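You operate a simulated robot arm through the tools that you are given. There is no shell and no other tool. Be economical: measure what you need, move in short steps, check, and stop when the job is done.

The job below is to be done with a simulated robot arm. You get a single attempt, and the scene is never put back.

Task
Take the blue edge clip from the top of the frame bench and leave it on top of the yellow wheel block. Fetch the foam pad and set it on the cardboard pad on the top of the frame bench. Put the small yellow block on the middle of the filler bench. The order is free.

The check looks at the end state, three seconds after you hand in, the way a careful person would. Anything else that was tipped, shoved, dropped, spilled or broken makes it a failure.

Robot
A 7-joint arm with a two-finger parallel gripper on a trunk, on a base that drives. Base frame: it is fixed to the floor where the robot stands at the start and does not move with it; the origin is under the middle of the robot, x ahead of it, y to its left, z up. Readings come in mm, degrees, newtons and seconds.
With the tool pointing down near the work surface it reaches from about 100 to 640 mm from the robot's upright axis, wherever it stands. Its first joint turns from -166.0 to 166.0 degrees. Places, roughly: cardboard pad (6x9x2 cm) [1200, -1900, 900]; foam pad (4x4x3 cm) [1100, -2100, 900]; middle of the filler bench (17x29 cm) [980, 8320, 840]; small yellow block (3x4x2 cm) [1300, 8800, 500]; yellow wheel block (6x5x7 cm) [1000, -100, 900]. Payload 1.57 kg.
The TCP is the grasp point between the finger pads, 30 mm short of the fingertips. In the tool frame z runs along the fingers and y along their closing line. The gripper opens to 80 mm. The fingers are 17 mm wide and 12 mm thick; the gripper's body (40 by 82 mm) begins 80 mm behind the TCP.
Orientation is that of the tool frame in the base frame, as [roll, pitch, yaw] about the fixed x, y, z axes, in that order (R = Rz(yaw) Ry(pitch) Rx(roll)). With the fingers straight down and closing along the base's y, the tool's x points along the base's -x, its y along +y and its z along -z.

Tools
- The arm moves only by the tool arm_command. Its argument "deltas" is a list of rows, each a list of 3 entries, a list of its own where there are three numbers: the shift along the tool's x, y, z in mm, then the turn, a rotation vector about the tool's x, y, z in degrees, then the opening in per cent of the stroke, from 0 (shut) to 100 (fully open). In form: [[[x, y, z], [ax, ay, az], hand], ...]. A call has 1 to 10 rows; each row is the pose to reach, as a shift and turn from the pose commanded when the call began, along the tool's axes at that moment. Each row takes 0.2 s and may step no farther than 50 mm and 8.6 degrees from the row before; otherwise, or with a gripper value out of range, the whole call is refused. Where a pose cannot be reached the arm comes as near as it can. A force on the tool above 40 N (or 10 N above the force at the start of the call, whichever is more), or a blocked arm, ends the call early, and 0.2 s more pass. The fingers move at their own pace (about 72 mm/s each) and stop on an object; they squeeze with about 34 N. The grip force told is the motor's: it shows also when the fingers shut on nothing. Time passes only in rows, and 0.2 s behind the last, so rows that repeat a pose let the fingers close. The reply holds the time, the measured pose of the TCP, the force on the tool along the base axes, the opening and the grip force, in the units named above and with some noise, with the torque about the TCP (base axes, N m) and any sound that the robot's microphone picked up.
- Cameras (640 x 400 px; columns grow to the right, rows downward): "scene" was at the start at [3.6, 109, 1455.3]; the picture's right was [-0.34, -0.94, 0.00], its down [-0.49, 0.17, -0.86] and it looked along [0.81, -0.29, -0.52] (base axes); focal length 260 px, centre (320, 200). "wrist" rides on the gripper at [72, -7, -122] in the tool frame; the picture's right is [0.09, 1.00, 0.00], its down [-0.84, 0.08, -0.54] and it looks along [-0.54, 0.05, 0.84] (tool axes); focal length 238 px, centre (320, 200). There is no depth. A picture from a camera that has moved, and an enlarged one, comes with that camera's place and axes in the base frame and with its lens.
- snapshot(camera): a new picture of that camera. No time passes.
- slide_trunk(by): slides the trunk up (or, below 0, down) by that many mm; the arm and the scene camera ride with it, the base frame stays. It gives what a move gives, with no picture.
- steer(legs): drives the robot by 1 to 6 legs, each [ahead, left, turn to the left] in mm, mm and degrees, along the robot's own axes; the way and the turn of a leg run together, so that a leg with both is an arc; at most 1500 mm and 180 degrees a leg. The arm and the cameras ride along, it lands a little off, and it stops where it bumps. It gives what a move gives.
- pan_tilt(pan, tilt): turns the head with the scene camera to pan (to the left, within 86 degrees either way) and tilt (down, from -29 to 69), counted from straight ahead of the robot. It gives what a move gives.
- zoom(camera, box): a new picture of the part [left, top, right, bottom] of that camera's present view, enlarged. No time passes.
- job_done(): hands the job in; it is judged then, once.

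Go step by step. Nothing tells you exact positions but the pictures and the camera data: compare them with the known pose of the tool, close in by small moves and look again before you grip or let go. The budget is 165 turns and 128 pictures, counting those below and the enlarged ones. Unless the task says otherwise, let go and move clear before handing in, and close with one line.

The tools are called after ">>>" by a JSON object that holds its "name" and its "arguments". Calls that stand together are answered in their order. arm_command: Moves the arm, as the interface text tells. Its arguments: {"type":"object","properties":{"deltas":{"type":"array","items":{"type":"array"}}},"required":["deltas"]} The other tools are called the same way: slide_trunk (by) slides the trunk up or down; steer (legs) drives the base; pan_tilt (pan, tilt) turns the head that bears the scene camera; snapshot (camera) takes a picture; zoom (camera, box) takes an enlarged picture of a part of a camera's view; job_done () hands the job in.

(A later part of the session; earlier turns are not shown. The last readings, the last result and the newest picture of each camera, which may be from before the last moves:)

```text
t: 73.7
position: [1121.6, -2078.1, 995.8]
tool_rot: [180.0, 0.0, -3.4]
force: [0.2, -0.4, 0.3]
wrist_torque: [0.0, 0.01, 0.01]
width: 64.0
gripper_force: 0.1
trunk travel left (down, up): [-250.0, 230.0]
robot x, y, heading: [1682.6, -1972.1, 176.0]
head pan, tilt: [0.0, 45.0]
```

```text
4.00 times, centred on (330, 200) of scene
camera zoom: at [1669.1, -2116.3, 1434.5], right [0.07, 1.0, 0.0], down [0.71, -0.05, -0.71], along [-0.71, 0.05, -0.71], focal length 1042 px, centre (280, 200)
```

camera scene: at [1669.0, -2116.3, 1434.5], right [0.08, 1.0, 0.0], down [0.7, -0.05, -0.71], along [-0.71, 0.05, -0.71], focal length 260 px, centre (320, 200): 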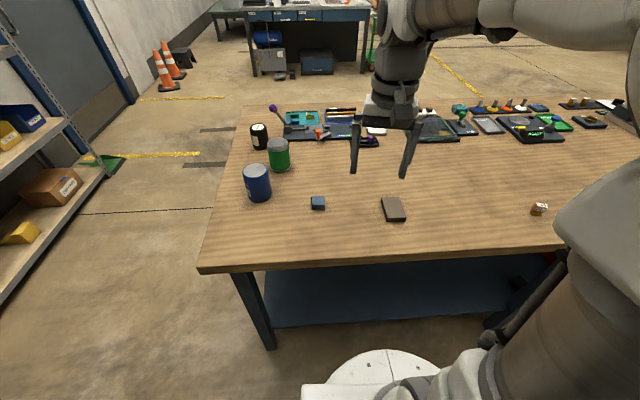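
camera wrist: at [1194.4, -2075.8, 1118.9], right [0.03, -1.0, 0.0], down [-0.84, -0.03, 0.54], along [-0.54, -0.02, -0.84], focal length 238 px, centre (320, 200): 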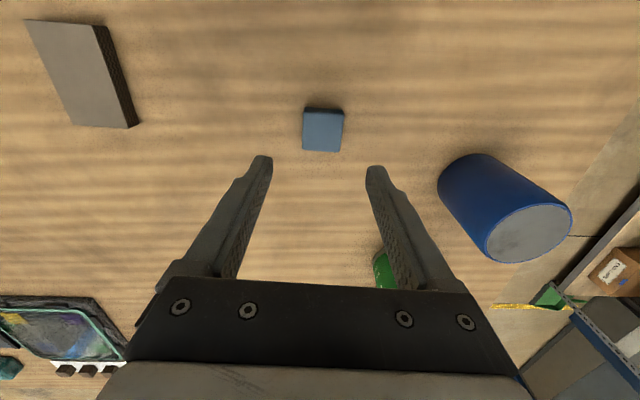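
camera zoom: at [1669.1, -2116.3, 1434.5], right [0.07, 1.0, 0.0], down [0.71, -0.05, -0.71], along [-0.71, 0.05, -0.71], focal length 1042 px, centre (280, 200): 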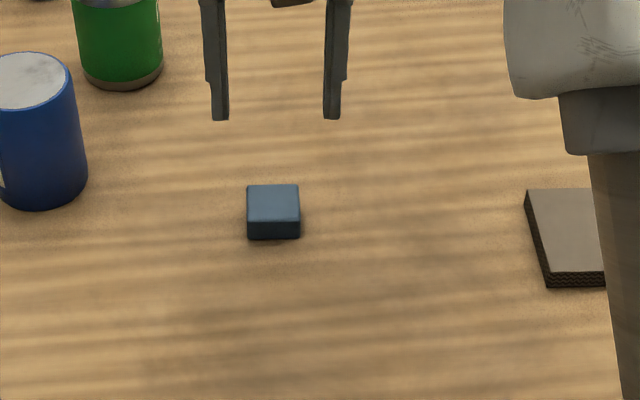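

Centred within a few mm. I descend so the tips reach ~z=873, then close.

>>> {"name": "arm_command", "arguments": {"deltas": [[[4, 2, 35], [0, 0, 0], 80], [[4, 2, 70], [0, 0, 0], 80], [[4, 2, 92], [0, 0, 0], 80], [[4, 2, 92], [0, 0, 0], 30], [[4, 2, 92], [0, 0, 0], 30], [[4, 2, 92], [0, 0, 0], 30]]}}

>>> {"name": "zoom", "arguments": {"camera": "scene", "box": [250, 150, 410, 250]}}

>>> {"name": "snapshot", "arguments": {"camera": "wrist"}}

```text
t: 75.1
position: [1124.8, -2081.6, 904.5]
tool_rot: [-180.0, -0.1, -3.4]
force: [-0.3, 0.0, 0.6]
wrist_torque: [0.02, -0.01, 0.0]
width: 35.4
gripper_force: 33.7
trunk travel left (down, up): [-250.0, 230.0]
robot x, y, heading: [1681.6, -1978.7, 175.9]
head pan, tilt: [0.0, 45.0]
```

```text
4.00 times, centred on (330, 200) of scene
camera zoom: at [1669.0, -2116.4, 1434.4], right [0.07, 1.0, 0.0], down [0.71, -0.05, -0.71], along [-0.71, 0.05, -0.71], focal length 1042 px, centre (280, 200)
```

zoom: 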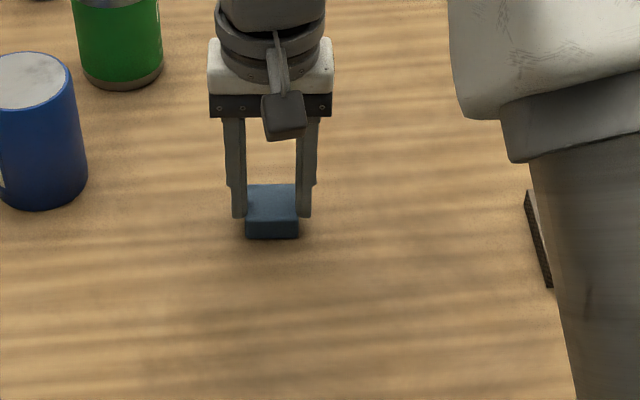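

```text
84 pictures are left
camera wrist: at [1199.0, -2079.8, 1027.4], right [0.03, -1.0, 0.0], down [-0.84, -0.03, 0.54], along [-0.54, -0.02, -0.84], focal length 238 px, centre (320, 200)
```

wrist: 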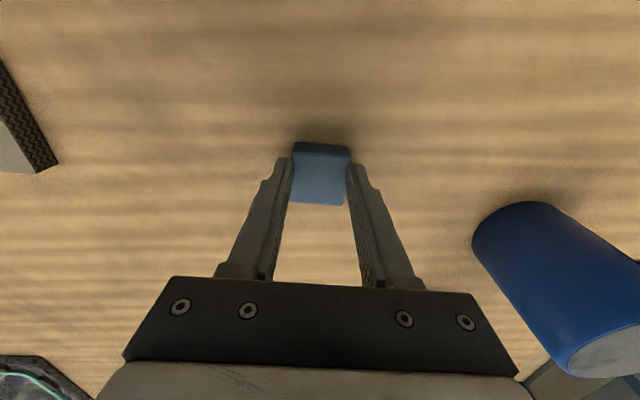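

The foam is gripped (35 mm). I lift and carry it over to the cardboard pad.

>>> {"name": "arm_command", "arguments": {"deltas": [[[0, 0, -15], [0, 0, 0], 30], [[0, 0, -55], [0, 0, 0], 30], [[0, -20, -90], [0, 0, 0], 30], [[5, -65, -95], [0, 0, 0], 30], [[10, -110, -95], [0, 0, 0], 30], [[15, -150, -95], [0, 0, 0], 30], [[20, -190, -95], [0, 0, 0], 30], [[24, -223, -95], [0, 0, 0], 30]]}}

>>> {"name": "snapshot", "arguments": {"camera": "wrist"}}

>>> {"name": "zoom", "arguments": {"camera": "scene", "box": [330, 150, 490, 250]}}

```text
t: 76.9
position: [1164.3, -1858.3, 999.4]
tool_rot: [-179.9, 0.0, -3.4]
force: [-0.4, 0.0, -0.4]
wrist_torque: [-0.05, -0.03, -0.02]
width: 35.0
gripper_force: 34.0
trunk travel left (down, up): [-250.0, 230.0]
robot x, y, heading: [1684.0, -1978.6, 176.0]
head pan, tilt: [0.0, 45.0]
```

```text
83 pictures are left
camera wrist: at [1237.3, -1857.2, 1122.5], right [0.03, -1.0, 0.0], down [-0.84, -0.03, 0.54], along [-0.54, -0.02, -0.84], focal length 238 px, centre (320, 200)
```

wrist: 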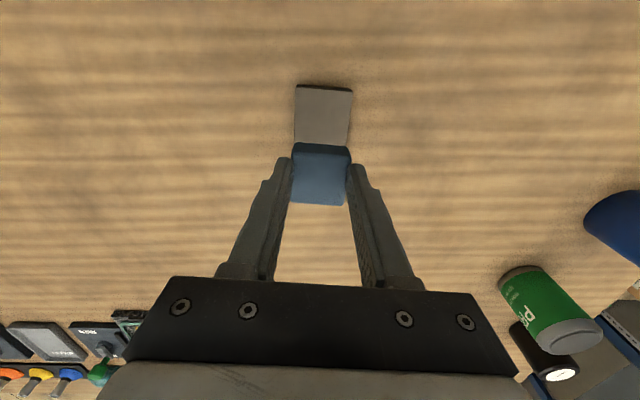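

```text
4.00 times, centred on (410, 200) of scene
camera zoom: at [1669.0, -2116.5, 1434.4], right [0.07, 1.0, 0.0], down [0.71, -0.05, -0.71], along [-0.71, 0.05, -0.71], focal length 1042 px, centre (-40, 200)
```

zoom: 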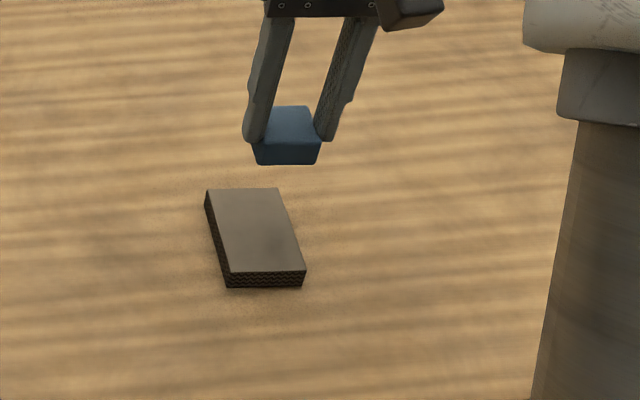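

The foam lines up over the cardboard. I lower close to it.

>>> {"name": "arm_command", "arguments": {"deltas": [[[-2, 3, 30], [0, 0, 0], 30], [[-2, 3, 62], [0, 0, 0], 30]]}}

>>> {"name": "snapshot", "arguments": {"camera": "wrist"}}

>>> {"name": "zoom", "arguments": {"camera": "scene", "box": [330, 150, 490, 250]}}

```text
t: 77.5
position: [1160.5, -1862.2, 936.9]
tool_rot: [180.0, 0.1, -3.5]
force: [0.9, -0.2, 0.2]
wrist_torque: [-0.01, 0.04, 0.02]
width: 35.1
gripper_force: 33.8
trunk travel left (down, up): [-250.0, 230.0]
robot x, y, heading: [1682.5, -1972.4, 175.7]
head pan, tilt: [0.0, 45.0]
```

```text
81 pictures are left
camera wrist: at [1233.8, -1860.4, 1060.3], right [0.03, -1.0, 0.0], down [-0.84, -0.03, 0.54], along [-0.54, -0.02, -0.84], focal length 238 px, centre (320, 200)
```

wrist: 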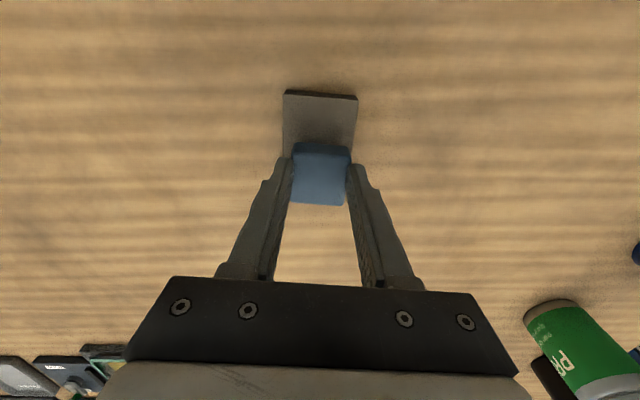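

```text
4.00 times, centred on (410, 200) of scene
camera zoom: at [1669.0, -2116.4, 1434.5], right [0.07, 1.0, 0.0], down [0.71, -0.05, -0.71], along [-0.71, 0.05, -0.71], focal length 1042 px, centre (-40, 200)
```

zoom: 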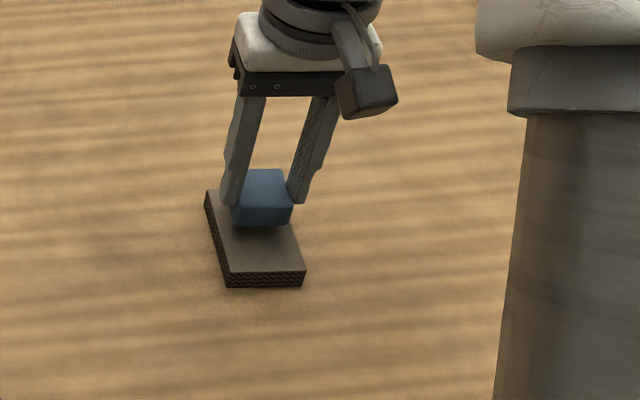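

Centred well. I lower until contact.

>>> {"name": "arm_command", "arguments": {"deltas": [[[0, 0, 4], [0, 0, 0], 30], [[0, 0, 7], [0, 0, 0], 30], [[0, 0, 9], [0, 0, 0], 30], [[0, 0, 11], [0, 0, 0], 30], [[0, 0, 13], [0, 0, 0], 30], [[0, 0, 15], [0, 0, 0], 30]]}}

>>> {"name": "zoom", "arguments": {"camera": "scene", "box": [350, 170, 446, 230]}}

```text
t: 78.9
position: [1159.1, -1860.9, 921.2]
tool_rot: [-180.0, 0.1, -3.4]
force: [-0.2, 0.0, 0.4]
wrist_torque: [-0.02, 0.03, 0.0]
width: 34.8
gripper_force: 34.0
trunk travel left (down, up): [-250.0, 230.0]
robot x, y, heading: [1680.5, -1975.1, 175.8]
head pan, tilt: [0.0, 45.0]
```

```text
6.67 times, centred on (398, 200) of scene
camera zoom: at [1669.1, -2116.4, 1434.5], right [0.07, 1.0, 0.0], down [0.71, -0.05, -0.71], along [-0.71, 0.05, -0.71], focal length 1736 px, centre (-200, 200)
```

zoom: 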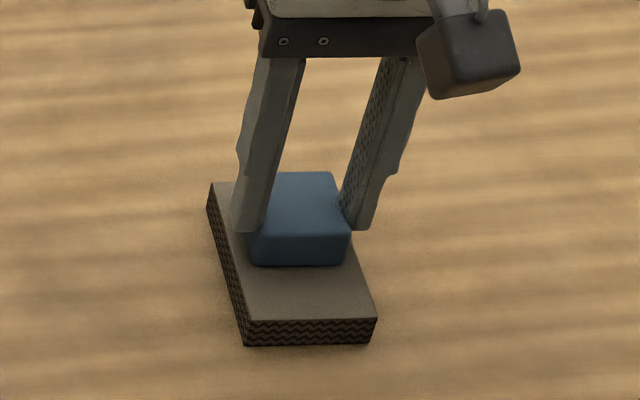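

Nearly touching. I lower a few mm more.

>>> {"name": "arm_command", "arguments": {"deltas": [[[2, 0, 1], [0, 0, 0], 30], [[2, 0, 2], [0, 0, 0], 30], [[2, 0, 3], [0, 0, 0], 30], [[2, 0, 4], [0, 0, 0], 30], [[2, 0, 5], [0, 0, 0], 30], [[2, 0, 6], [0, 0, 0], 30]]}}

>>> {"name": "zoom", "arguments": {"camera": "scene", "box": [350, 170, 446, 230]}}

```text
t: 80.3
position: [1162.1, -1860.7, 917.0]
tool_rot: [180.0, 0.2, -3.3]
force: [-1.7, -1.6, 26.1]
wrist_torque: [-0.1, 0.11, 0.01]
width: 35.4
gripper_force: 34.1
trunk travel left (down, up): [-250.0, 230.0]
robot x, y, heading: [1682.2, -1975.2, 175.8]
head pan, tilt: [0.0, 45.0]
```

```text
6.67 times, centred on (398, 200) of scene
camera zoom: at [1670.5, -2117.0, 1434.5], right [0.07, 1.0, 0.0], down [0.7, -0.05, -0.71], along [-0.71, 0.05, -0.71], focal length 1736 px, centre (-200, 200)
```

zoom: 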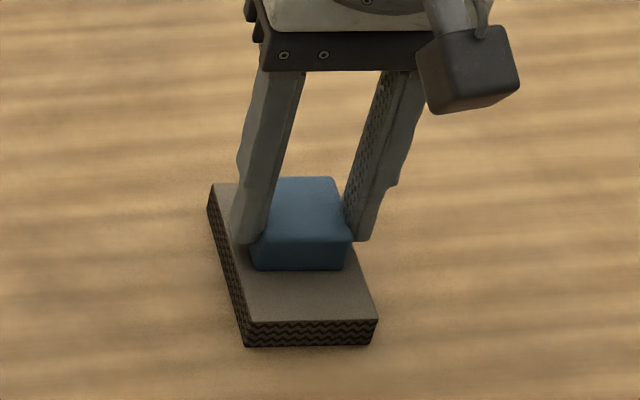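

Contact. I relieve, open, and lift away.

>>> {"name": "arm_command", "arguments": {"deltas": [[[0, 0, -3], [0, 0, 0], 30], [[0, 0, -3], [0, 0, 0], 70], [[0, 0, -3], [0, 0, 0], 70], [[0, 0, -3], [0, 0, 0], 70], [[0, 0, -25], [0, 0, 0], 70], [[0, 0, -70], [0, 0, 0], 70], [[0, 0, -115], [0, 0, 0], 70], [[40, 0, -145], [0, 0, 0], 70], [[80, 0, -170], [0, 0, 0], 70], [[120, 0, -190], [0, 0, 0], 70]]}}

>>> {"name": "zoom", "arguments": {"camera": "scene", "box": [330, 150, 490, 250]}}

>>> {"name": "pan_tilt", "arguments": {"pan": -86, "tilt": 25}}

>>> {"name": "snapshot", "arguments": {"camera": "scene"}}

```text
t: 82.5
position: [1280.6, -1863.1, 1103.9]
tool_rot: [179.9, 0.0, -3.4]
force: [-0.4, -0.4, -0.4]
wrist_torque: [0.02, -0.01, 0.03]
width: 56.1
gripper_force: 0.0
trunk travel left (down, up): [-250.0, 230.0]
robot x, y, heading: [1677.3, -1974.5, 175.8]
head pan, tilt: [0.0, 45.0]
```

```text
4.00 times, centred on (410, 200) of scene
camera zoom: at [1668.8, -2116.4, 1434.4], right [0.07, 1.0, 0.0], down [0.71, -0.05, -0.71], along [-0.71, 0.05, -0.71], focal length 1042 px, centre (-40, 200)
```

zoom: 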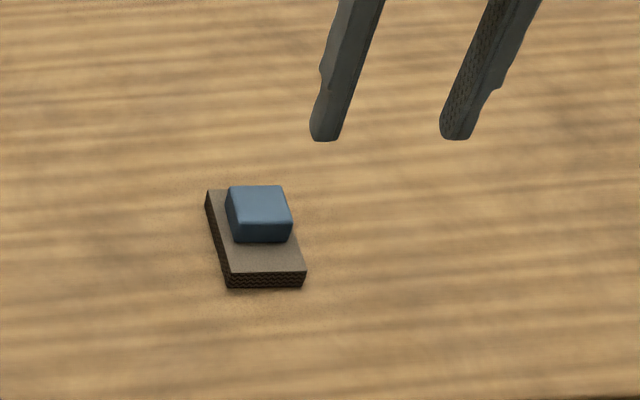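

```text
t: 84.1
position: [1279.6, -1863.7, 1103.7]
tool_rot: [180.0, 0.0, -3.4]
force: [-0.4, 0.4, 0.9]
wrist_torque: [0.02, -0.02, -0.01]
width: 56.0
gripper_force: 0.0
trunk travel left (down, up): [-250.0, 230.0]
robot x, y, heading: [1681.2, -1976.9, 175.7]
head pan, tilt: [-85.9, 25.0]
```

```text
76 pictures are left
camera scene: at [1750.3, -2030.3, 1465.0], right [1.0, 0.0, 0.0], down [0.0, -0.42, -0.91], along [0.0, 0.91, -0.42], focal length 260 px, centre (320, 200)
```

scene: 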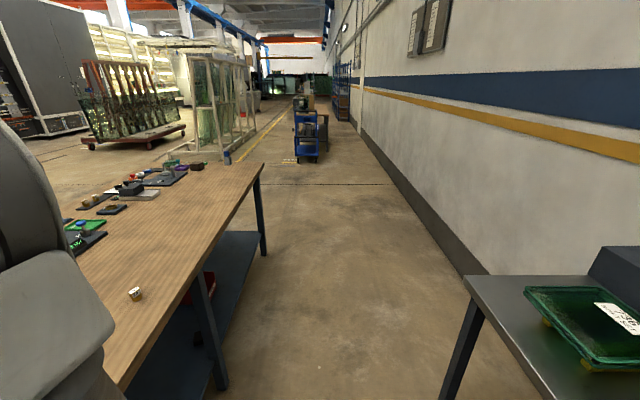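

Foam is on the cardboard. Now I leave via the aisle and head to the filler bench far along +y, passing the blue cart on its left.

>>> {"name": "steer", "arguments": {"legs": [[-60, 0, 0], [0, 0, -85.8], [1400, 0, 0], [1300, 0, 0]]}}

>>> {"name": "pan_tilt", "arguments": {"pan": 10, "tilt": 15}}

>>> {"name": "snapshot", "arguments": {"camera": "scene"}}

```text
t: 107.7
position: [1896.0, 1173.9, 1103.6]
tool_rot: [-179.9, 0.0, -91.0]
force: [0.5, 0.1, -0.8]
wrist_torque: [0.02, 0.01, -0.02]
width: 56.0
gripper_force: 0.0
trunk travel left (down, up): [-250.0, 230.0]
robot x, y, heading: [1796.8, 767.3, 88.1]
head pan, tilt: [-85.9, 25.0]
```

```text
t: 109.4
position: [1894.7, 1174.5, 1103.3]
tool_rot: [180.0, -0.1, -91.0]
force: [0.7, -0.2, -1.1]
wrist_torque: [-0.01, 0.0, -0.01]
width: 56.1
gripper_force: 0.1
trunk travel left (down, up): [-250.0, 230.0]
robot x, y, heading: [1801.2, 768.6, 88.2]
head pan, tilt: [10.0, 15.0]
```

```text
75 pictures are left
camera scene: at [1643.5, 785.2, 1481.2], right [0.99, 0.14, 0.0], down [0.04, -0.26, -0.97], along [-0.13, 0.96, -0.26], focal length 260 px, centre (320, 200)
```

scene: 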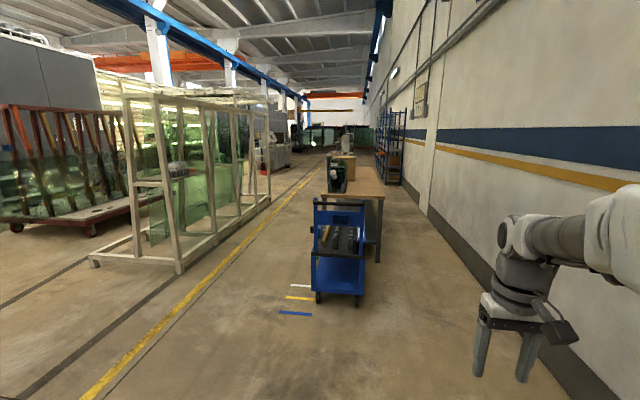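

I move left to x≈600 and drive on past the cart.

>>> {"name": "steer", "arguments": {"legs": [[0, 1200, 1.8], [1400, 0, 0], [1400, 0, 0]]}}

>>> {"name": "pan_tilt", "arguments": {"pan": -5, "tilt": 15}}

>>> {"name": "snapshot", "arguments": {"camera": "scene"}}

```text
t: 136.1
position: [540.5, 3960.9, 1105.1]
tool_rot: [180.0, 0.0, -84.0]
force: [-0.1, -0.1, -1.1]
wrist_torque: [0.02, 0.0, -0.01]
width: 56.0
gripper_force: 0.1
trunk travel left (down, up): [-250.0, 230.0]
robot x, y, heading: [499.2, 3549.0, 94.9]
head pan, tilt: [10.0, 15.0]
```

```text
t: 136.9
position: [540.7, 3960.3, 1103.2]
tool_rot: [-180.0, 0.0, -84.0]
force: [-0.4, 0.0, -1.2]
wrist_torque: [0.03, -0.04, 0.01]
width: 56.1
gripper_force: 0.1
trunk travel left (down, up): [-250.0, 230.0]
robot x, y, heading: [494.1, 3548.0, 95.2]
head pan, tilt: [-5.0, 15.0]
```

```text
74 pictures are left
camera scene: at [362.6, 3545.8, 1481.3], right [1.0, 0.0, 0.0], down [0.0, -0.26, -0.97], along [0.0, 0.97, -0.26], focal length 260 px, centre (320, 200)
```

scene: 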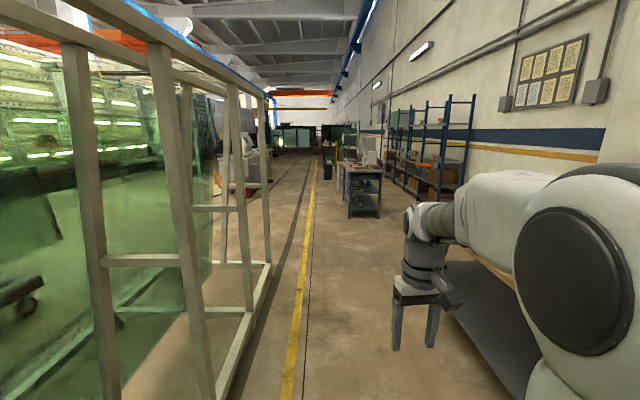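

The filler bench seems to be the grey one at image (362,180). I correct heading and drive closer.

>>> {"name": "zoom", "arguments": {"camera": "scene", "box": [300, 130, 460, 230]}}

>>> {"name": "steer", "arguments": {"legs": [[0, -60, -6], [1400, 0, 0], [1300, 0, 0]]}}

>>> {"name": "pan_tilt", "arguments": {"pan": -5, "tilt": 20}}

>>> {"name": "snapshot", "arguments": {"camera": "scene"}}

```text
4.00 times, centred on (380, 180) of scene
camera zoom: at [362.6, 3545.8, 1481.3], right [1.0, 0.0, 0.0], down [0.0, -0.26, -0.97], along [0.0, 0.97, -0.26], focal length 1042 px, centre (80, 280)
```

zoom: 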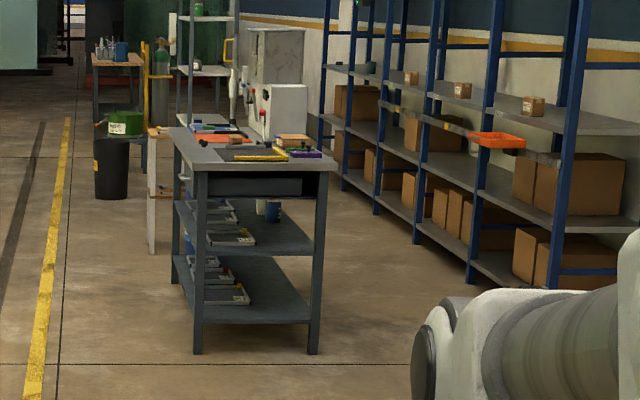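

```text
t: 155.3
position: [772.9, 6656.8, 1104.2]
tool_rot: [-180.0, 0.0, -92.1]
force: [-0.6, -0.8, -0.3]
wrist_torque: [0.03, -0.01, -0.02]
width: 56.1
gripper_force: 0.0
trunk travel left (down, up): [-250.0, 230.0]
robot x, y, heading: [673.3, 6251.0, 87.1]
head pan, tilt: [-5.0, 15.0]
```

```text
t: 155.9
position: [772.6, 6656.1, 1103.8]
tool_rot: [180.0, -0.1, -92.1]
force: [-0.2, 0.1, -0.5]
wrist_torque: [0.03, 0.0, -0.04]
width: 56.2
gripper_force: 0.1
trunk travel left (down, up): [-250.0, 230.0]
robot x, y, heading: [677.4, 6247.2, 87.2]
head pan, tilt: [-5.0, 20.0]
```

```text
72 pictures are left
camera scene: at [537.5, 6270.9, 1473.1], right [0.99, -0.14, 0.0], down [-0.05, -0.34, -0.94], along [0.13, 0.93, -0.34], focal length 260 px, centre (320, 200)
```

scene: 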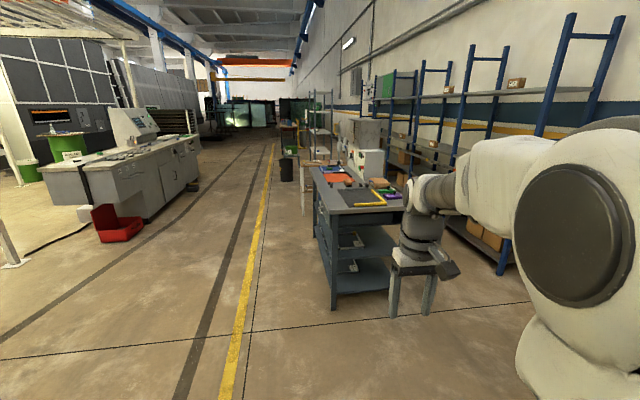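

The filler bench begins around [850,7830]. I drive along its left side and look at it from there.

>>> {"name": "steer", "arguments": {"legs": [[0, 270, 2.8], [1000, 0, 0], [1000, 0, 0]]}}

>>> {"name": "pan_tilt", "arguments": {"pan": -70, "tilt": 35}}

>>> {"name": "snapshot", "arguments": {"camera": "scene"}}

```text
t: 171.2
position: [476.1, 8617.0, 1103.8]
tool_rot: [-180.0, 0.0, -88.5]
force: [-0.6, -0.4, -0.3]
wrist_torque: [0.0, 0.01, 0.02]
width: 55.6
gripper_force: 0.1
trunk travel left (down, up): [-250.0, 230.0]
robot x, y, heading: [400.1, 8211.9, 90.5]
head pan, tilt: [-5.0, 20.0]
```

```text
t: 172.5
position: [475.6, 8616.6, 1103.9]
tool_rot: [-180.0, 0.1, -88.5]
force: [0.6, -0.1, 0.2]
wrist_torque: [0.02, -0.02, 0.0]
width: 56.0
gripper_force: 0.0
trunk travel left (down, up): [-250.0, 230.0]
robot x, y, heading: [398.2, 8204.9, 90.6]
head pan, tilt: [-70.0, 35.0]
```

```text
71 pictures are left
camera scene: at [341.4, 8155.5, 1449.3], right [0.35, -0.94, 0.0], down [-0.54, -0.2, -0.82], along [0.77, 0.29, -0.57], focal length 260 px, centre (320, 200)
```

scene: 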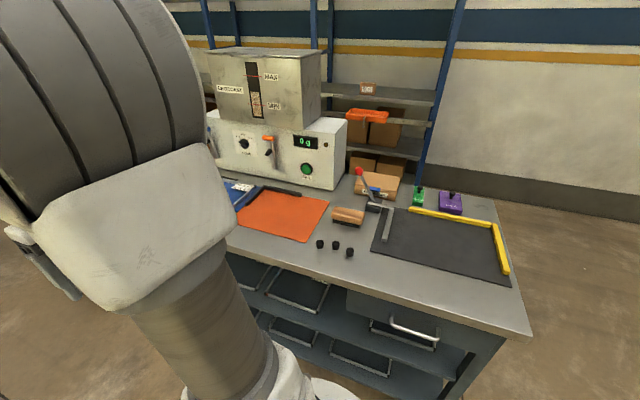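

The filler bench top spans about x 815–1376 from y 7800 on; its middle is free between three black knobs and a brush. Now I look for the small yellow block at z≈500 near [1300,8800].

>>> {"name": "steer", "arguments": {"legs": [[1000, 0, 0]]}}

>>> {"name": "pan_tilt", "arguments": {"pan": -86, "tilt": 40}}

>>> {"name": "snapshot", "arguments": {"camera": "scene"}}

```text
t: 179.4
position: [445.7, 9621.8, 1103.6]
tool_rot: [-180.0, 0.0, -87.1]
force: [0.0, -0.2, -0.5]
wrist_torque: [0.0, -0.03, -0.02]
width: 56.1
gripper_force: 0.1
trunk travel left (down, up): [-250.0, 230.0]
robot x, y, heading: [377.9, 9211.5, 92.0]
head pan, tilt: [-70.0, 35.0]
```

```text
t: 180.2
position: [445.0, 9622.4, 1104.6]
tool_rot: [-180.0, 0.0, -87.1]
force: [0.7, -0.5, -0.6]
wrist_torque: [-0.03, -0.01, 0.0]
width: 55.8
gripper_force: 0.0
trunk travel left (down, up): [-250.0, 230.0]
robot x, y, heading: [375.7, 9212.9, 92.1]
head pan, tilt: [-85.9, 40.0]
```

```text
70 pictures are left
camera scene: at [323.5, 9135.0, 1441.7], right [0.1, -0.99, 0.0], down [-0.64, -0.07, -0.77], along [0.76, 0.08, -0.64], focal length 260 px, centre (320, 200)
```

scene: 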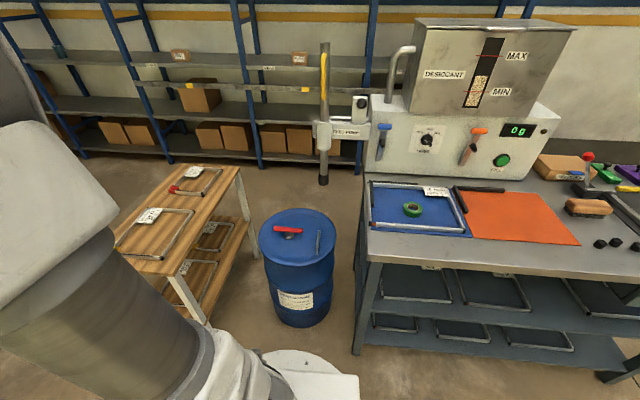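

The bench ends at y≈9050 with a drum beyond; the block must be on a lower shelf near the right side. I go round the near end to the aisle between bench and shelving (x≈1376–2550).

>>> {"name": "steer", "arguments": {"legs": [[-1000, 0, -2], [-1000, 0, 0]]}}

>>> {"name": "pan_tilt", "arguments": {"pan": -60, "tilt": 30}}

>>> {"name": "snapshot", "arguments": {"camera": "scene"}}

```text
t: 193.8
position: [466.9, 7580.0, 1103.0]
tool_rot: [-180.0, 0.0, -89.8]
force: [0.4, -0.2, -0.2]
wrist_torque: [-0.03, 0.0, 0.04]
width: 56.3
gripper_force: 0.0
trunk travel left (down, up): [-250.0, 230.0]
robot x, y, heading: [377.8, 7167.9, 89.4]
head pan, tilt: [-85.9, 40.0]
```

```text
t: 194.7
position: [466.2, 7580.8, 1105.6]
tool_rot: [-180.0, 0.0, -89.7]
force: [-0.7, -0.9, 0.5]
wrist_torque: [0.0, -0.01, -0.01]
width: 56.4
gripper_force: 0.1
trunk travel left (down, up): [-250.0, 230.0]
robot x, y, heading: [381.0, 7170.7, 89.3]
head pan, tilt: [-60.0, 30.0]
```

```text
69 pictures are left
camera scene: at [316.3, 7137.6, 1457.0], right [0.49, -0.87, 0.0], down [-0.44, -0.24, -0.87], along [0.76, 0.42, -0.5], focal length 260 px, centre (320, 200)
```

scene: 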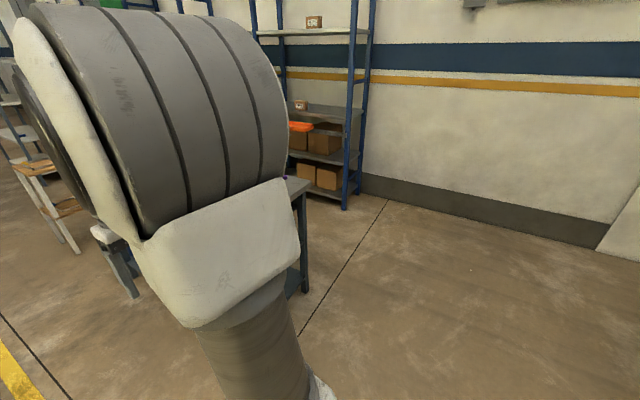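

Clear. I drive right to x≈1900 and up the aisle, then look toward the bench.

>>> {"name": "steer", "arguments": {"legs": [[0, -1000, 0], [0, -500, 0], [1000, 0, 0], [500, 0, 0]]}}

>>> {"name": "pan_tilt", "arguments": {"pan": 70, "tilt": 40}}

>>> {"name": "snapshot", "arguments": {"camera": "scene"}}

```text
t: 216.4
position: [1967.3, 9085.9, 1103.7]
tool_rot: [179.9, 0.0, -88.4]
force: [-0.3, 0.2, -0.1]
wrist_torque: [0.02, 0.03, 0.01]
width: 55.9
gripper_force: 0.0
trunk travel left (down, up): [-250.0, 230.0]
robot x, y, heading: [1892.1, 8674.2, 90.7]
head pan, tilt: [-60.0, 30.0]
```

```text
t: 218.5
position: [1967.6, 9085.3, 1104.2]
tool_rot: [180.0, 0.1, -88.5]
force: [0.3, 1.0, -0.2]
wrist_torque: [0.02, 0.05, 0.03]
width: 55.9
gripper_force: 0.1
trunk travel left (down, up): [-250.0, 230.0]
robot x, y, heading: [1888.0, 8671.3, 90.7]
head pan, tilt: [70.0, 40.0]
```

```text
68 pictures are left
camera scene: at [1670.5, 8621.9, 1441.7], right [0.33, 0.94, 0.0], down [0.61, -0.21, -0.77], along [-0.72, 0.25, -0.64], focal length 260 px, centre (320, 200)
```

scene: 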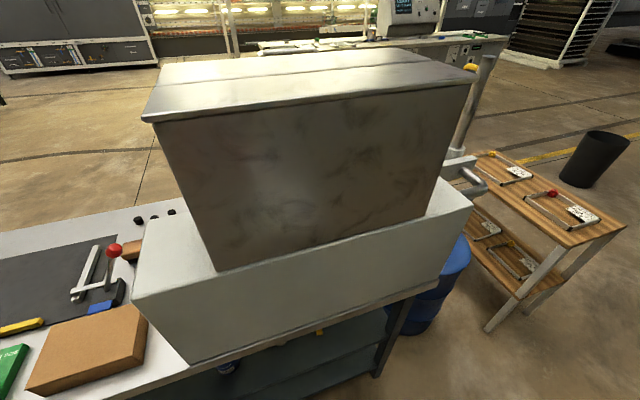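

A small yellow thing shows under the bench at image (320,332). I turn to face the bench and look below.

>>> {"name": "steer", "arguments": {"legs": [[60, 0, 89.3]]}}

>>> {"name": "slide_trunk", "arguments": {"by": -245}}

>>> {"name": "pan_tilt", "arguments": {"pan": 0, "tilt": 55}}

>>> {"name": "snapshot", "arguments": {"camera": "scene"}}

>>> {"name": "snapshot", "arguments": {"camera": "wrist"}}

```text
t: 223.9
position: [1446.8, 8802.5, 1104.4]
tool_rot: [-180.0, 0.1, -0.1]
force: [0.4, -0.4, 0.2]
wrist_torque: [0.02, 0.0, 0.0]
width: 56.0
gripper_force: 0.0
trunk travel left (down, up): [-250.0, 230.0]
robot x, y, heading: [1856.1, 8714.8, 179.0]
head pan, tilt: [70.0, 40.0]
```

```text
t: 226.5
position: [1446.0, 8801.8, 858.3]
tool_rot: [180.0, 0.0, -0.1]
force: [5.1, 0.3, 0.1]
wrist_torque: [0.03, 0.6, 0.11]
width: 55.8
gripper_force: 0.1
trunk travel left (down, up): [-5.0, 475.0]
robot x, y, heading: [1855.0, 8712.2, 179.0]
head pan, tilt: [70.0, 40.0]
```

```text
t: 227.9
position: [1446.3, 8802.0, 859.0]
tool_rot: [180.0, -0.1, -0.1]
force: [10.1, -0.5, -7.0]
wrist_torque: [0.14, 0.69, 0.18]
width: 56.0
gripper_force: 0.0
trunk travel left (down, up): [-5.0, 475.0]
robot x, y, heading: [1852.5, 8714.3, 179.1]
head pan, tilt: [0.0, 55.0]
```

```text
67 pictures are left
camera scene: at [1858.4, 8572.6, 1176.0], right [0.02, 1.0, 0.0], down [0.82, -0.01, -0.57], along [-0.57, 0.01, -0.82], focal length 260 px, centre (320, 200)
```

scene: 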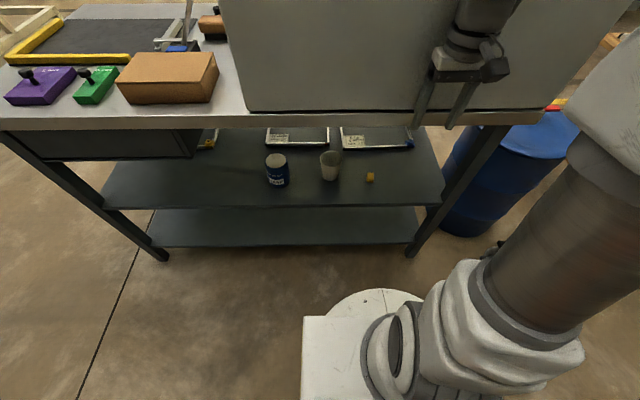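

```text
66 pictures are left
camera wrist: at [1519.3, 8808.0, 982.2], right [0.09, -1.0, 0.0], down [-0.84, -0.08, 0.54], along [-0.54, -0.05, -0.84], focal length 238 px, centre (320, 200)
```

wrist: 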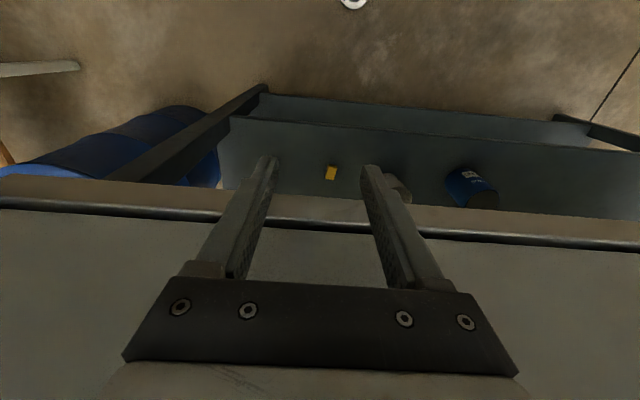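

The tool feels about 10 N, so it leans on the machine or bench edge. I move the arm straight back toward the robot at once.

>>> {"name": "arm_command", "arguments": {"deltas": [[[20, 0, 0], [0, 0, 0], 70], [[60, 0, 0], [0, 0, 0], 70], [[100, 0, 0], [0, 0, 0], 70]]}}

>>> {"name": "snapshot", "arguments": {"camera": "scene"}}

>>> {"name": "snapshot", "arguments": {"camera": "wrist"}}

```text
t: 228.7
position: [1545.2, 8800.2, 861.1]
tool_rot: [180.0, 0.2, -0.1]
force: [-1.0, 0.4, 0.9]
wrist_torque: [-0.02, 0.0, -0.02]
width: 56.2
gripper_force: 0.2
trunk travel left (down, up): [-5.0, 475.0]
robot x, y, heading: [1849.5, 8712.2, 178.9]
head pan, tilt: [0.0, 55.0]
```

```text
65 pictures are left
camera scene: at [1857.8, 8572.6, 1176.0], right [0.02, 1.0, 0.0], down [0.82, -0.01, -0.57], along [-0.57, 0.01, -0.82], focal length 260 px, centre (320, 200)
```

scene: 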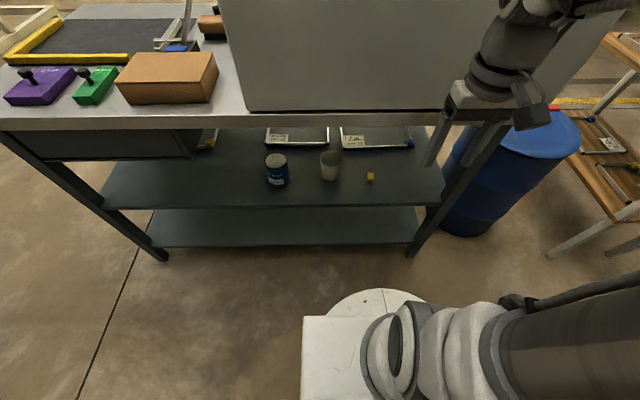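

```text
64 pictures are left
camera wrist: at [1618.7, 8806.9, 984.4], right [0.09, -1.0, 0.0], down [-0.84, -0.08, 0.54], along [-0.54, -0.05, -0.84], focal length 238 px, centre (320, 200)
```

wrist: 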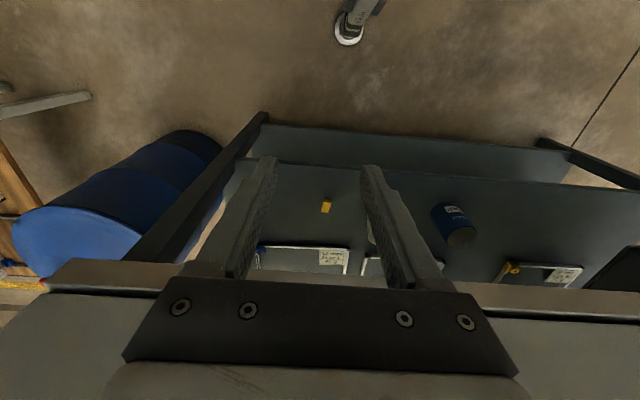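

The contact is gone. The yellow block is on the mid shelf near [1245,8762], shelf z≈450, about 185 mm inside the table edge, so I need to come in slanted. I tilt the tool 45° toward the bench while clear of it.

>>> {"name": "arm_command", "arguments": {"deltas": [[[5, 0, 0], [0, -7.5, 0], 70], [[10, 0, 0], [0, -15, 0], 70], [[10, 0, 0], [0, -22.5, 0], 70], [[10, 0, 0], [0, -30, 0], 70], [[10, 0, 0], [0, -37.5, 0], 70], [[10, 0, 0], [0, -45, 0], 70], [[10, 0, 20], [0, -45, 0], 70]]}}

>>> {"name": "snapshot", "arguments": {"camera": "scene"}}

>>> {"name": "snapshot", "arguments": {"camera": "wrist"}}

```text
t: 230.3
position: [1540.1, 8813.0, 874.4]
tool_rot: [-180.0, 45.0, 0.0]
force: [0.8, 0.1, 0.5]
wrist_torque: [0.03, -0.02, -0.03]
width: 56.1
gripper_force: 0.1
out of reach, approached as far as the arm can: row 6, 7
trunk travel left (down, up): [-5.0, 475.0]
robot x, y, heading: [1858.0, 8712.4, 179.3]
head pan, tilt: [0.0, 55.0]
```

```text
63 pictures are left
camera scene: at [1858.0, 8572.6, 1176.0], right [0.02, 1.0, 0.0], down [0.82, -0.01, -0.57], along [-0.57, 0.01, -0.82], focal length 260 px, centre (320, 200)
```

scene: 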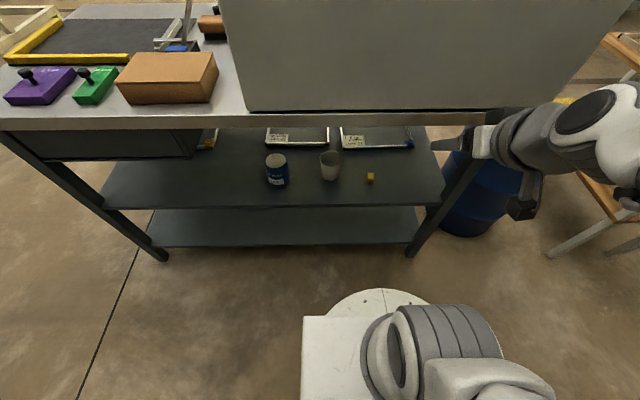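

```text
62 pictures are left
camera wrist: at [1678.2, 8819.3, 910.5], right [0.07, -1.0, -0.07], down [-0.21, -0.08, 0.97], along [-0.98, -0.05, -0.21], focal length 238 px, centre (320, 200)
```

wrist: 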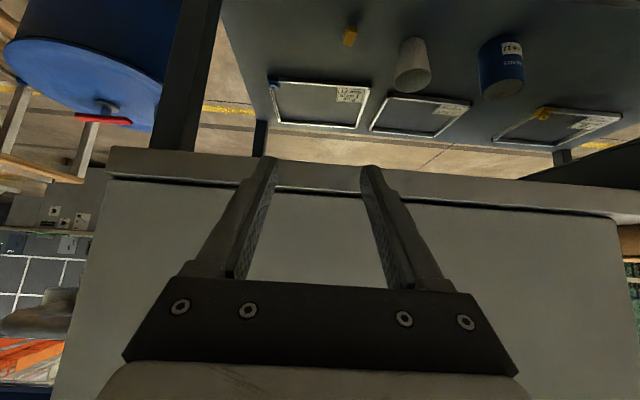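

The arm is folded too tightly here. I back the base up 100 mm and lower the tilted tool outside the table to about z=600.

>>> {"name": "steer", "arguments": {"legs": [[-110, 0, 0]]}}

>>> {"name": "arm_command", "arguments": {"deltas": [[[14, 5, 36], [0, 0, 0], 70], [[28, 10, 72], [0, 0, 0], 70], [[42, 16, 108], [0, 0, 0], 70], [[56, 22, 144], [0, 0, 0], 70], [[70, 28, 180], [0, 0, 0], 70], [[82, 33, 215], [0, 0, 0], 70], [[93, 38, 248], [0, 0, 0], 70]]}}

>>> {"name": "snapshot", "arguments": {"camera": "scene"}}

>>> {"name": "snapshot", "arguments": {"camera": "wrist"}}

```text
t: 231.7
position: [1653.7, 8811.1, 874.3]
tool_rot: [-180.0, 45.0, 0.0]
force: [0.4, -0.4, 0.0]
wrist_torque: [0.01, -0.02, 0.02]
width: 56.1
gripper_force: 0.1
trunk travel left (down, up): [-5.0, 475.0]
robot x, y, heading: [1967.5, 8712.5, 179.1]
head pan, tilt: [0.0, 55.0]
```

```text
t: 233.3
position: [1530.2, 8775.3, 633.3]
tool_rot: [180.0, 44.9, 0.1]
force: [0.3, 0.6, 0.1]
wrist_torque: [0.02, 0.0, -0.01]
width: 56.2
gripper_force: 0.1
out of reach, approached as far as the arm can: row 1, 2, 3, 4, 5, 6, 7
trunk travel left (down, up): [-5.0, 475.0]
robot x, y, heading: [1965.3, 8709.6, 179.4]
head pan, tilt: [0.0, 55.0]
```

```text
61 pictures are left
camera scene: at [1971.4, 8570.6, 1176.0], right [0.02, 1.0, 0.0], down [0.82, -0.01, -0.57], along [-0.57, 0.01, -0.82], focal length 260 px, centre (320, 200)
```

scene: 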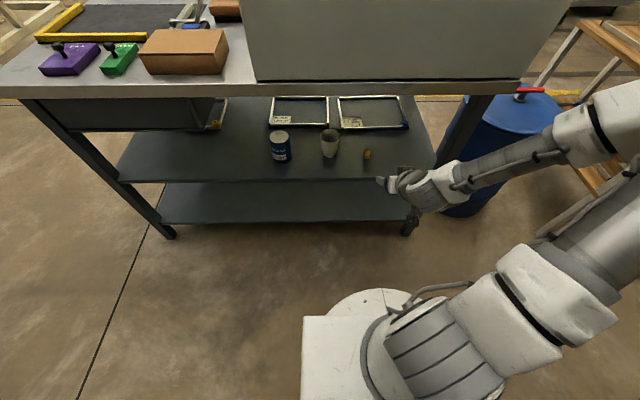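

```text
60 pictures are left
camera wrist: at [1668.5, 8780.9, 671.1], right [0.07, -1.0, -0.07], down [-0.21, -0.08, 0.97], along [-0.98, -0.05, -0.21], focal length 238 px, centre (320, 200)
```

wrist: 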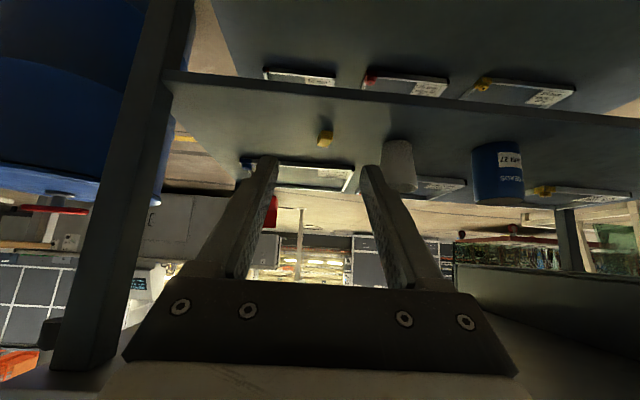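

Much better: the arm slants in under the top. The block triangulates to about [1278,8759,475]. I zoom for its orientation and the shelf height.

>>> {"name": "zoom", "arguments": {"camera": "wrist", "box": [270, 80, 390, 170]}}

>>> {"name": "zoom", "arguments": {"camera": "scene", "box": [310, 120, 430, 220]}}

```text
4.44 times, centred on (330, 125) of wrist
camera zoom: at [1668.5, 8780.9, 671.1], right [0.07, -1.0, -0.07], down [-0.21, -0.08, 0.97], along [-0.98, -0.05, -0.21], focal length 1059 px, centre (276, 533)
```

zoom: 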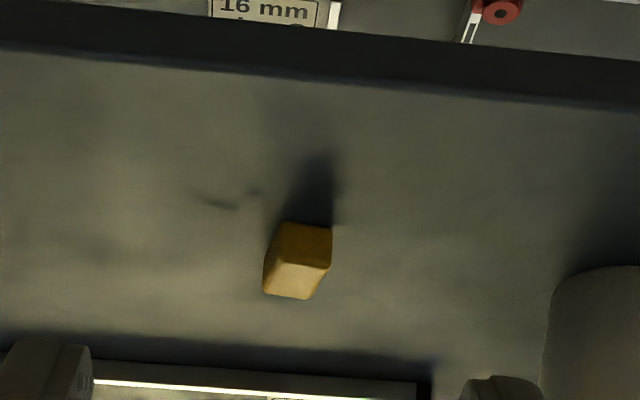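

```text
4.00 times, centred on (370, 170) of scene
camera zoom: at [1971.4, 8570.6, 1176.0], right [0.02, 1.0, 0.0], down [0.82, -0.01, -0.57], along [-0.57, 0.01, -0.82], focal length 1042 px, centre (120, 320)
```

zoom: 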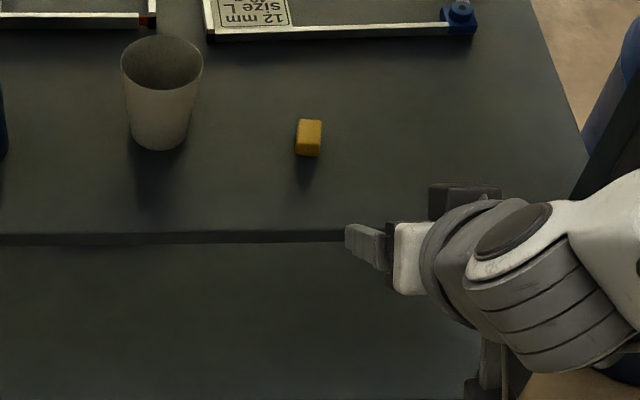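

Block: centre ≈[1287,8759], shelf ≈472, top ≈493, turned about -4°. I move in under the table edge to a pre-grasp point.

>>> {"name": "arm_command", "arguments": {"deltas": [[[-25, 1, 25], [0, 0, 0], 70], [[-50, 2, 50], [0, 0, 0], 70], [[-75, 3, 75], [0, 0, 0], 70], [[-100, 3, 100], [2.8, 0, 2.8], 70]]}}

>>> {"name": "snapshot", "arguments": {"camera": "scene"}}

>>> {"name": "snapshot", "arguments": {"camera": "wrist"}}

```text
t: 234.3
position: [1384.0, 8772.6, 631.9]
tool_rot: [-180.0, 45.0, -4.1]
force: [0.4, -0.3, -0.2]
wrist_torque: [-0.03, -0.01, 0.0]
width: 56.1
gripper_force: 0.1
trunk travel left (down, up): [-5.0, 475.0]
robot x, y, heading: [1963.6, 8710.6, 179.4]
head pan, tilt: [0.0, 55.0]
```

```text
57 pictures are left
camera scene: at [1971.5, 8570.8, 1176.0], right [0.02, 1.0, 0.0], down [0.82, -0.01, -0.57], along [-0.57, 0.01, -0.82], focal length 260 px, centre (320, 200)
```

scene: 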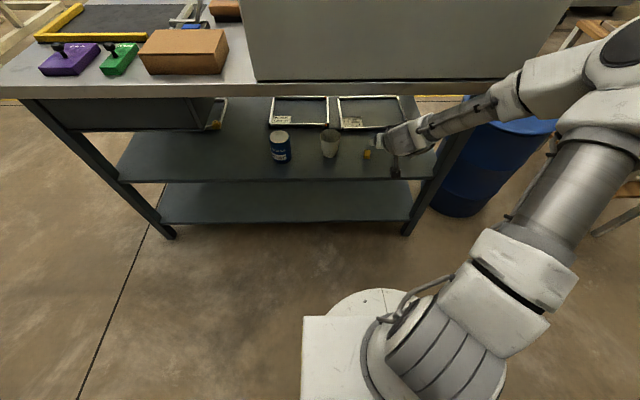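

```text
56 pictures are left
camera wrist: at [1523.3, 8770.6, 668.5], right [0.0, -1.0, -0.06], down [-0.21, -0.06, 0.97], along [-0.98, 0.02, -0.21], focal length 238 px, centre (320, 200)
```

wrist: 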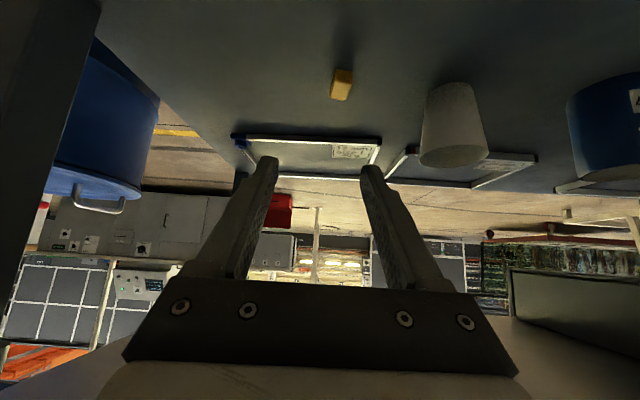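

Consistent fix on the block. I align laterally, then advance along the tool axis, stopping about 45 mm short.

>>> {"name": "arm_command", "arguments": {"deltas": [[[17, 10, 25], [0, 0, 0], 70], [[33, 19, 50], [0, 0, 0], 70], [[33, 19, 80], [0, 0, 0], 70], [[33, 19, 103], [0, 0, 0], 70]]}}

>>> {"name": "snapshot", "arguments": {"camera": "wrist"}}

>>> {"name": "zoom", "arguments": {"camera": "scene", "box": [310, 90, 470, 190]}}

```text
t: 235.3
position: [1338.5, 8753.7, 533.8]
tool_rot: [179.9, 45.0, -3.9]
force: [0.3, 0.0, 0.8]
wrist_torque: [0.02, 0.01, -0.02]
width: 56.2
gripper_force: 0.0
trunk travel left (down, up): [-5.0, 475.0]
robot x, y, heading: [1965.1, 8711.0, 179.2]
head pan, tilt: [0.0, 55.0]
```

```text
55 pictures are left
camera wrist: at [1476.4, 8751.7, 571.3], right [0.0, -1.0, -0.07], down [-0.21, -0.06, 0.97], along [-0.98, 0.02, -0.21], focal length 238 px, centre (320, 200)
```

wrist: 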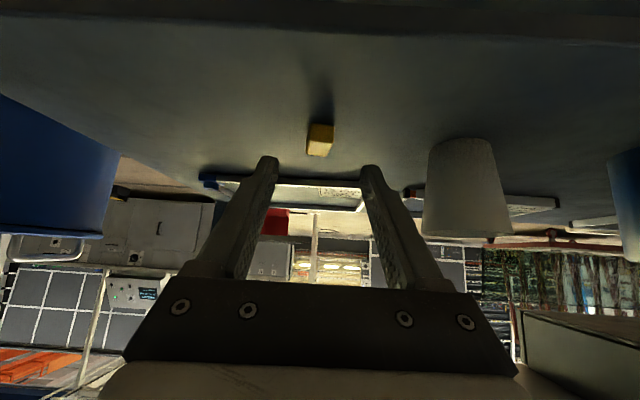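

```text
4.00 times, centred on (390, 140) of scene
camera zoom: at [1971.4, 8570.7, 1176.0], right [0.02, 1.0, 0.0], down [0.82, -0.01, -0.57], along [-0.57, 0.01, -0.82], focal length 1042 px, centre (40, 440)
```

zoom: 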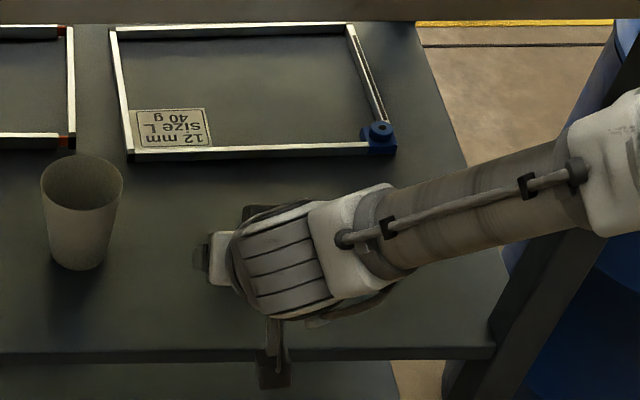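

Laterally aligned; I advance the remaining distance carefully.

>>> {"name": "arm_command", "arguments": {"deltas": [[[-2, 0, 15], [0, 0, 0], 70], [[-4, 0, 30], [0, 0, 0], 70], [[-4, 0, 37], [0, 0, 0], 70], [[-4, 0, 43], [0, 0, 0], 70]]}}

>>> {"name": "snapshot", "arguments": {"camera": "wrist"}}

```text
t: 236.3
position: [1305.9, 8758.5, 507.9]
tool_rot: [180.0, 44.9, -3.9]
force: [-0.5, -0.1, -0.3]
wrist_torque: [0.02, 0.02, 0.01]
width: 56.3
gripper_force: 0.1
trunk travel left (down, up): [-5.0, 475.0]
robot x, y, heading: [1964.2, 8710.0, 179.2]
head pan, tilt: [0.0, 55.0]
```

```text
53 pictures are left
camera wrist: at [1443.6, 8755.8, 544.5], right [0.0, -1.0, -0.07], down [-0.21, -0.06, 0.97], along [-0.98, 0.02, -0.21], focal length 238 px, centre (320, 200)
```

wrist: 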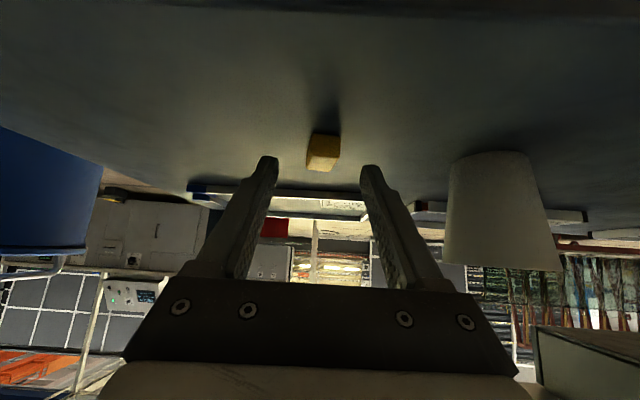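

The block sits between the fingertips; I drop about 5 mm more and look at the force.

>>> {"name": "arm_command", "arguments": {"deltas": [[[2, 0, 2], [0, 0, 0], 70], [[3, 0, 4], [0, 0, 0], 70], [[4, 0, 5], [0, 0, 0], 70]]}}

>>> {"name": "zoom", "arguments": {"camera": "wrist", "box": [240, 110, 400, 210]}}

```text
t: 237.1
position: [1304.8, 8761.0, 501.8]
tool_rot: [-180.0, 45.0, -3.9]
force: [0.5, 0.1, -0.1]
wrist_torque: [-0.01, 0.01, -0.01]
width: 56.2
gripper_force: 0.0
trunk travel left (down, up): [-5.0, 475.0]
robot x, y, heading: [1969.8, 8709.5, 179.1]
head pan, tilt: [0.0, 55.0]
```

```text
4.00 times, centred on (320, 160) of wrist
camera zoom: at [1443.0, 8756.5, 538.0], right [0.0, -1.0, -0.07], down [-0.21, -0.06, 0.97], along [-0.98, 0.02, -0.21], focal length 953 px, centre (320, 360)
```

zoom: 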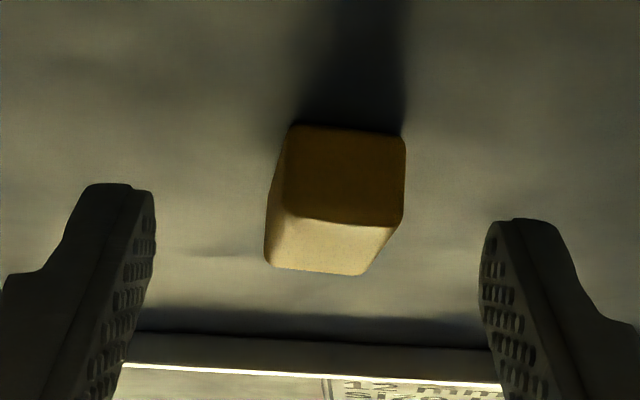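

The tips are just above shelf level on either side of the block. I close.

>>> {"name": "arm_command", "arguments": {"deltas": [[[0, 0, 0], [0, 0, 0], 45], [[0, 0, 0], [0, 0, 0], 20], [[0, 0, 0], [0, 0, 0], 20], [[0, 0, 0], [0, 0, 0], 20]]}}

>>> {"name": "zoom", "arguments": {"camera": "wrist", "box": [240, 110, 400, 210]}}

```text
t: 238.1
position: [1304.2, 8759.6, 501.1]
tool_rot: [-179.9, 44.9, -3.9]
force: [0.2, 0.2, -0.5]
wrist_torque: [0.0, -0.05, 0.02]
width: 16.0
gripper_force: 0.0
trunk travel left (down, up): [-5.0, 475.0]
robot x, y, heading: [1965.7, 8713.0, 178.9]
head pan, tilt: [0.0, 55.0]
```

```text
4.00 times, centred on (320, 160) of wrist
camera zoom: at [1443.2, 8756.4, 537.9], right [0.0, -1.0, -0.07], down [-0.21, -0.06, 0.97], along [-0.98, 0.02, -0.21], focal length 953 px, centre (320, 360)
```

zoom: 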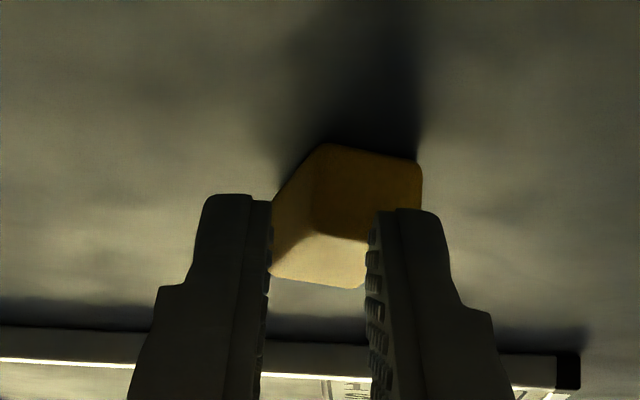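

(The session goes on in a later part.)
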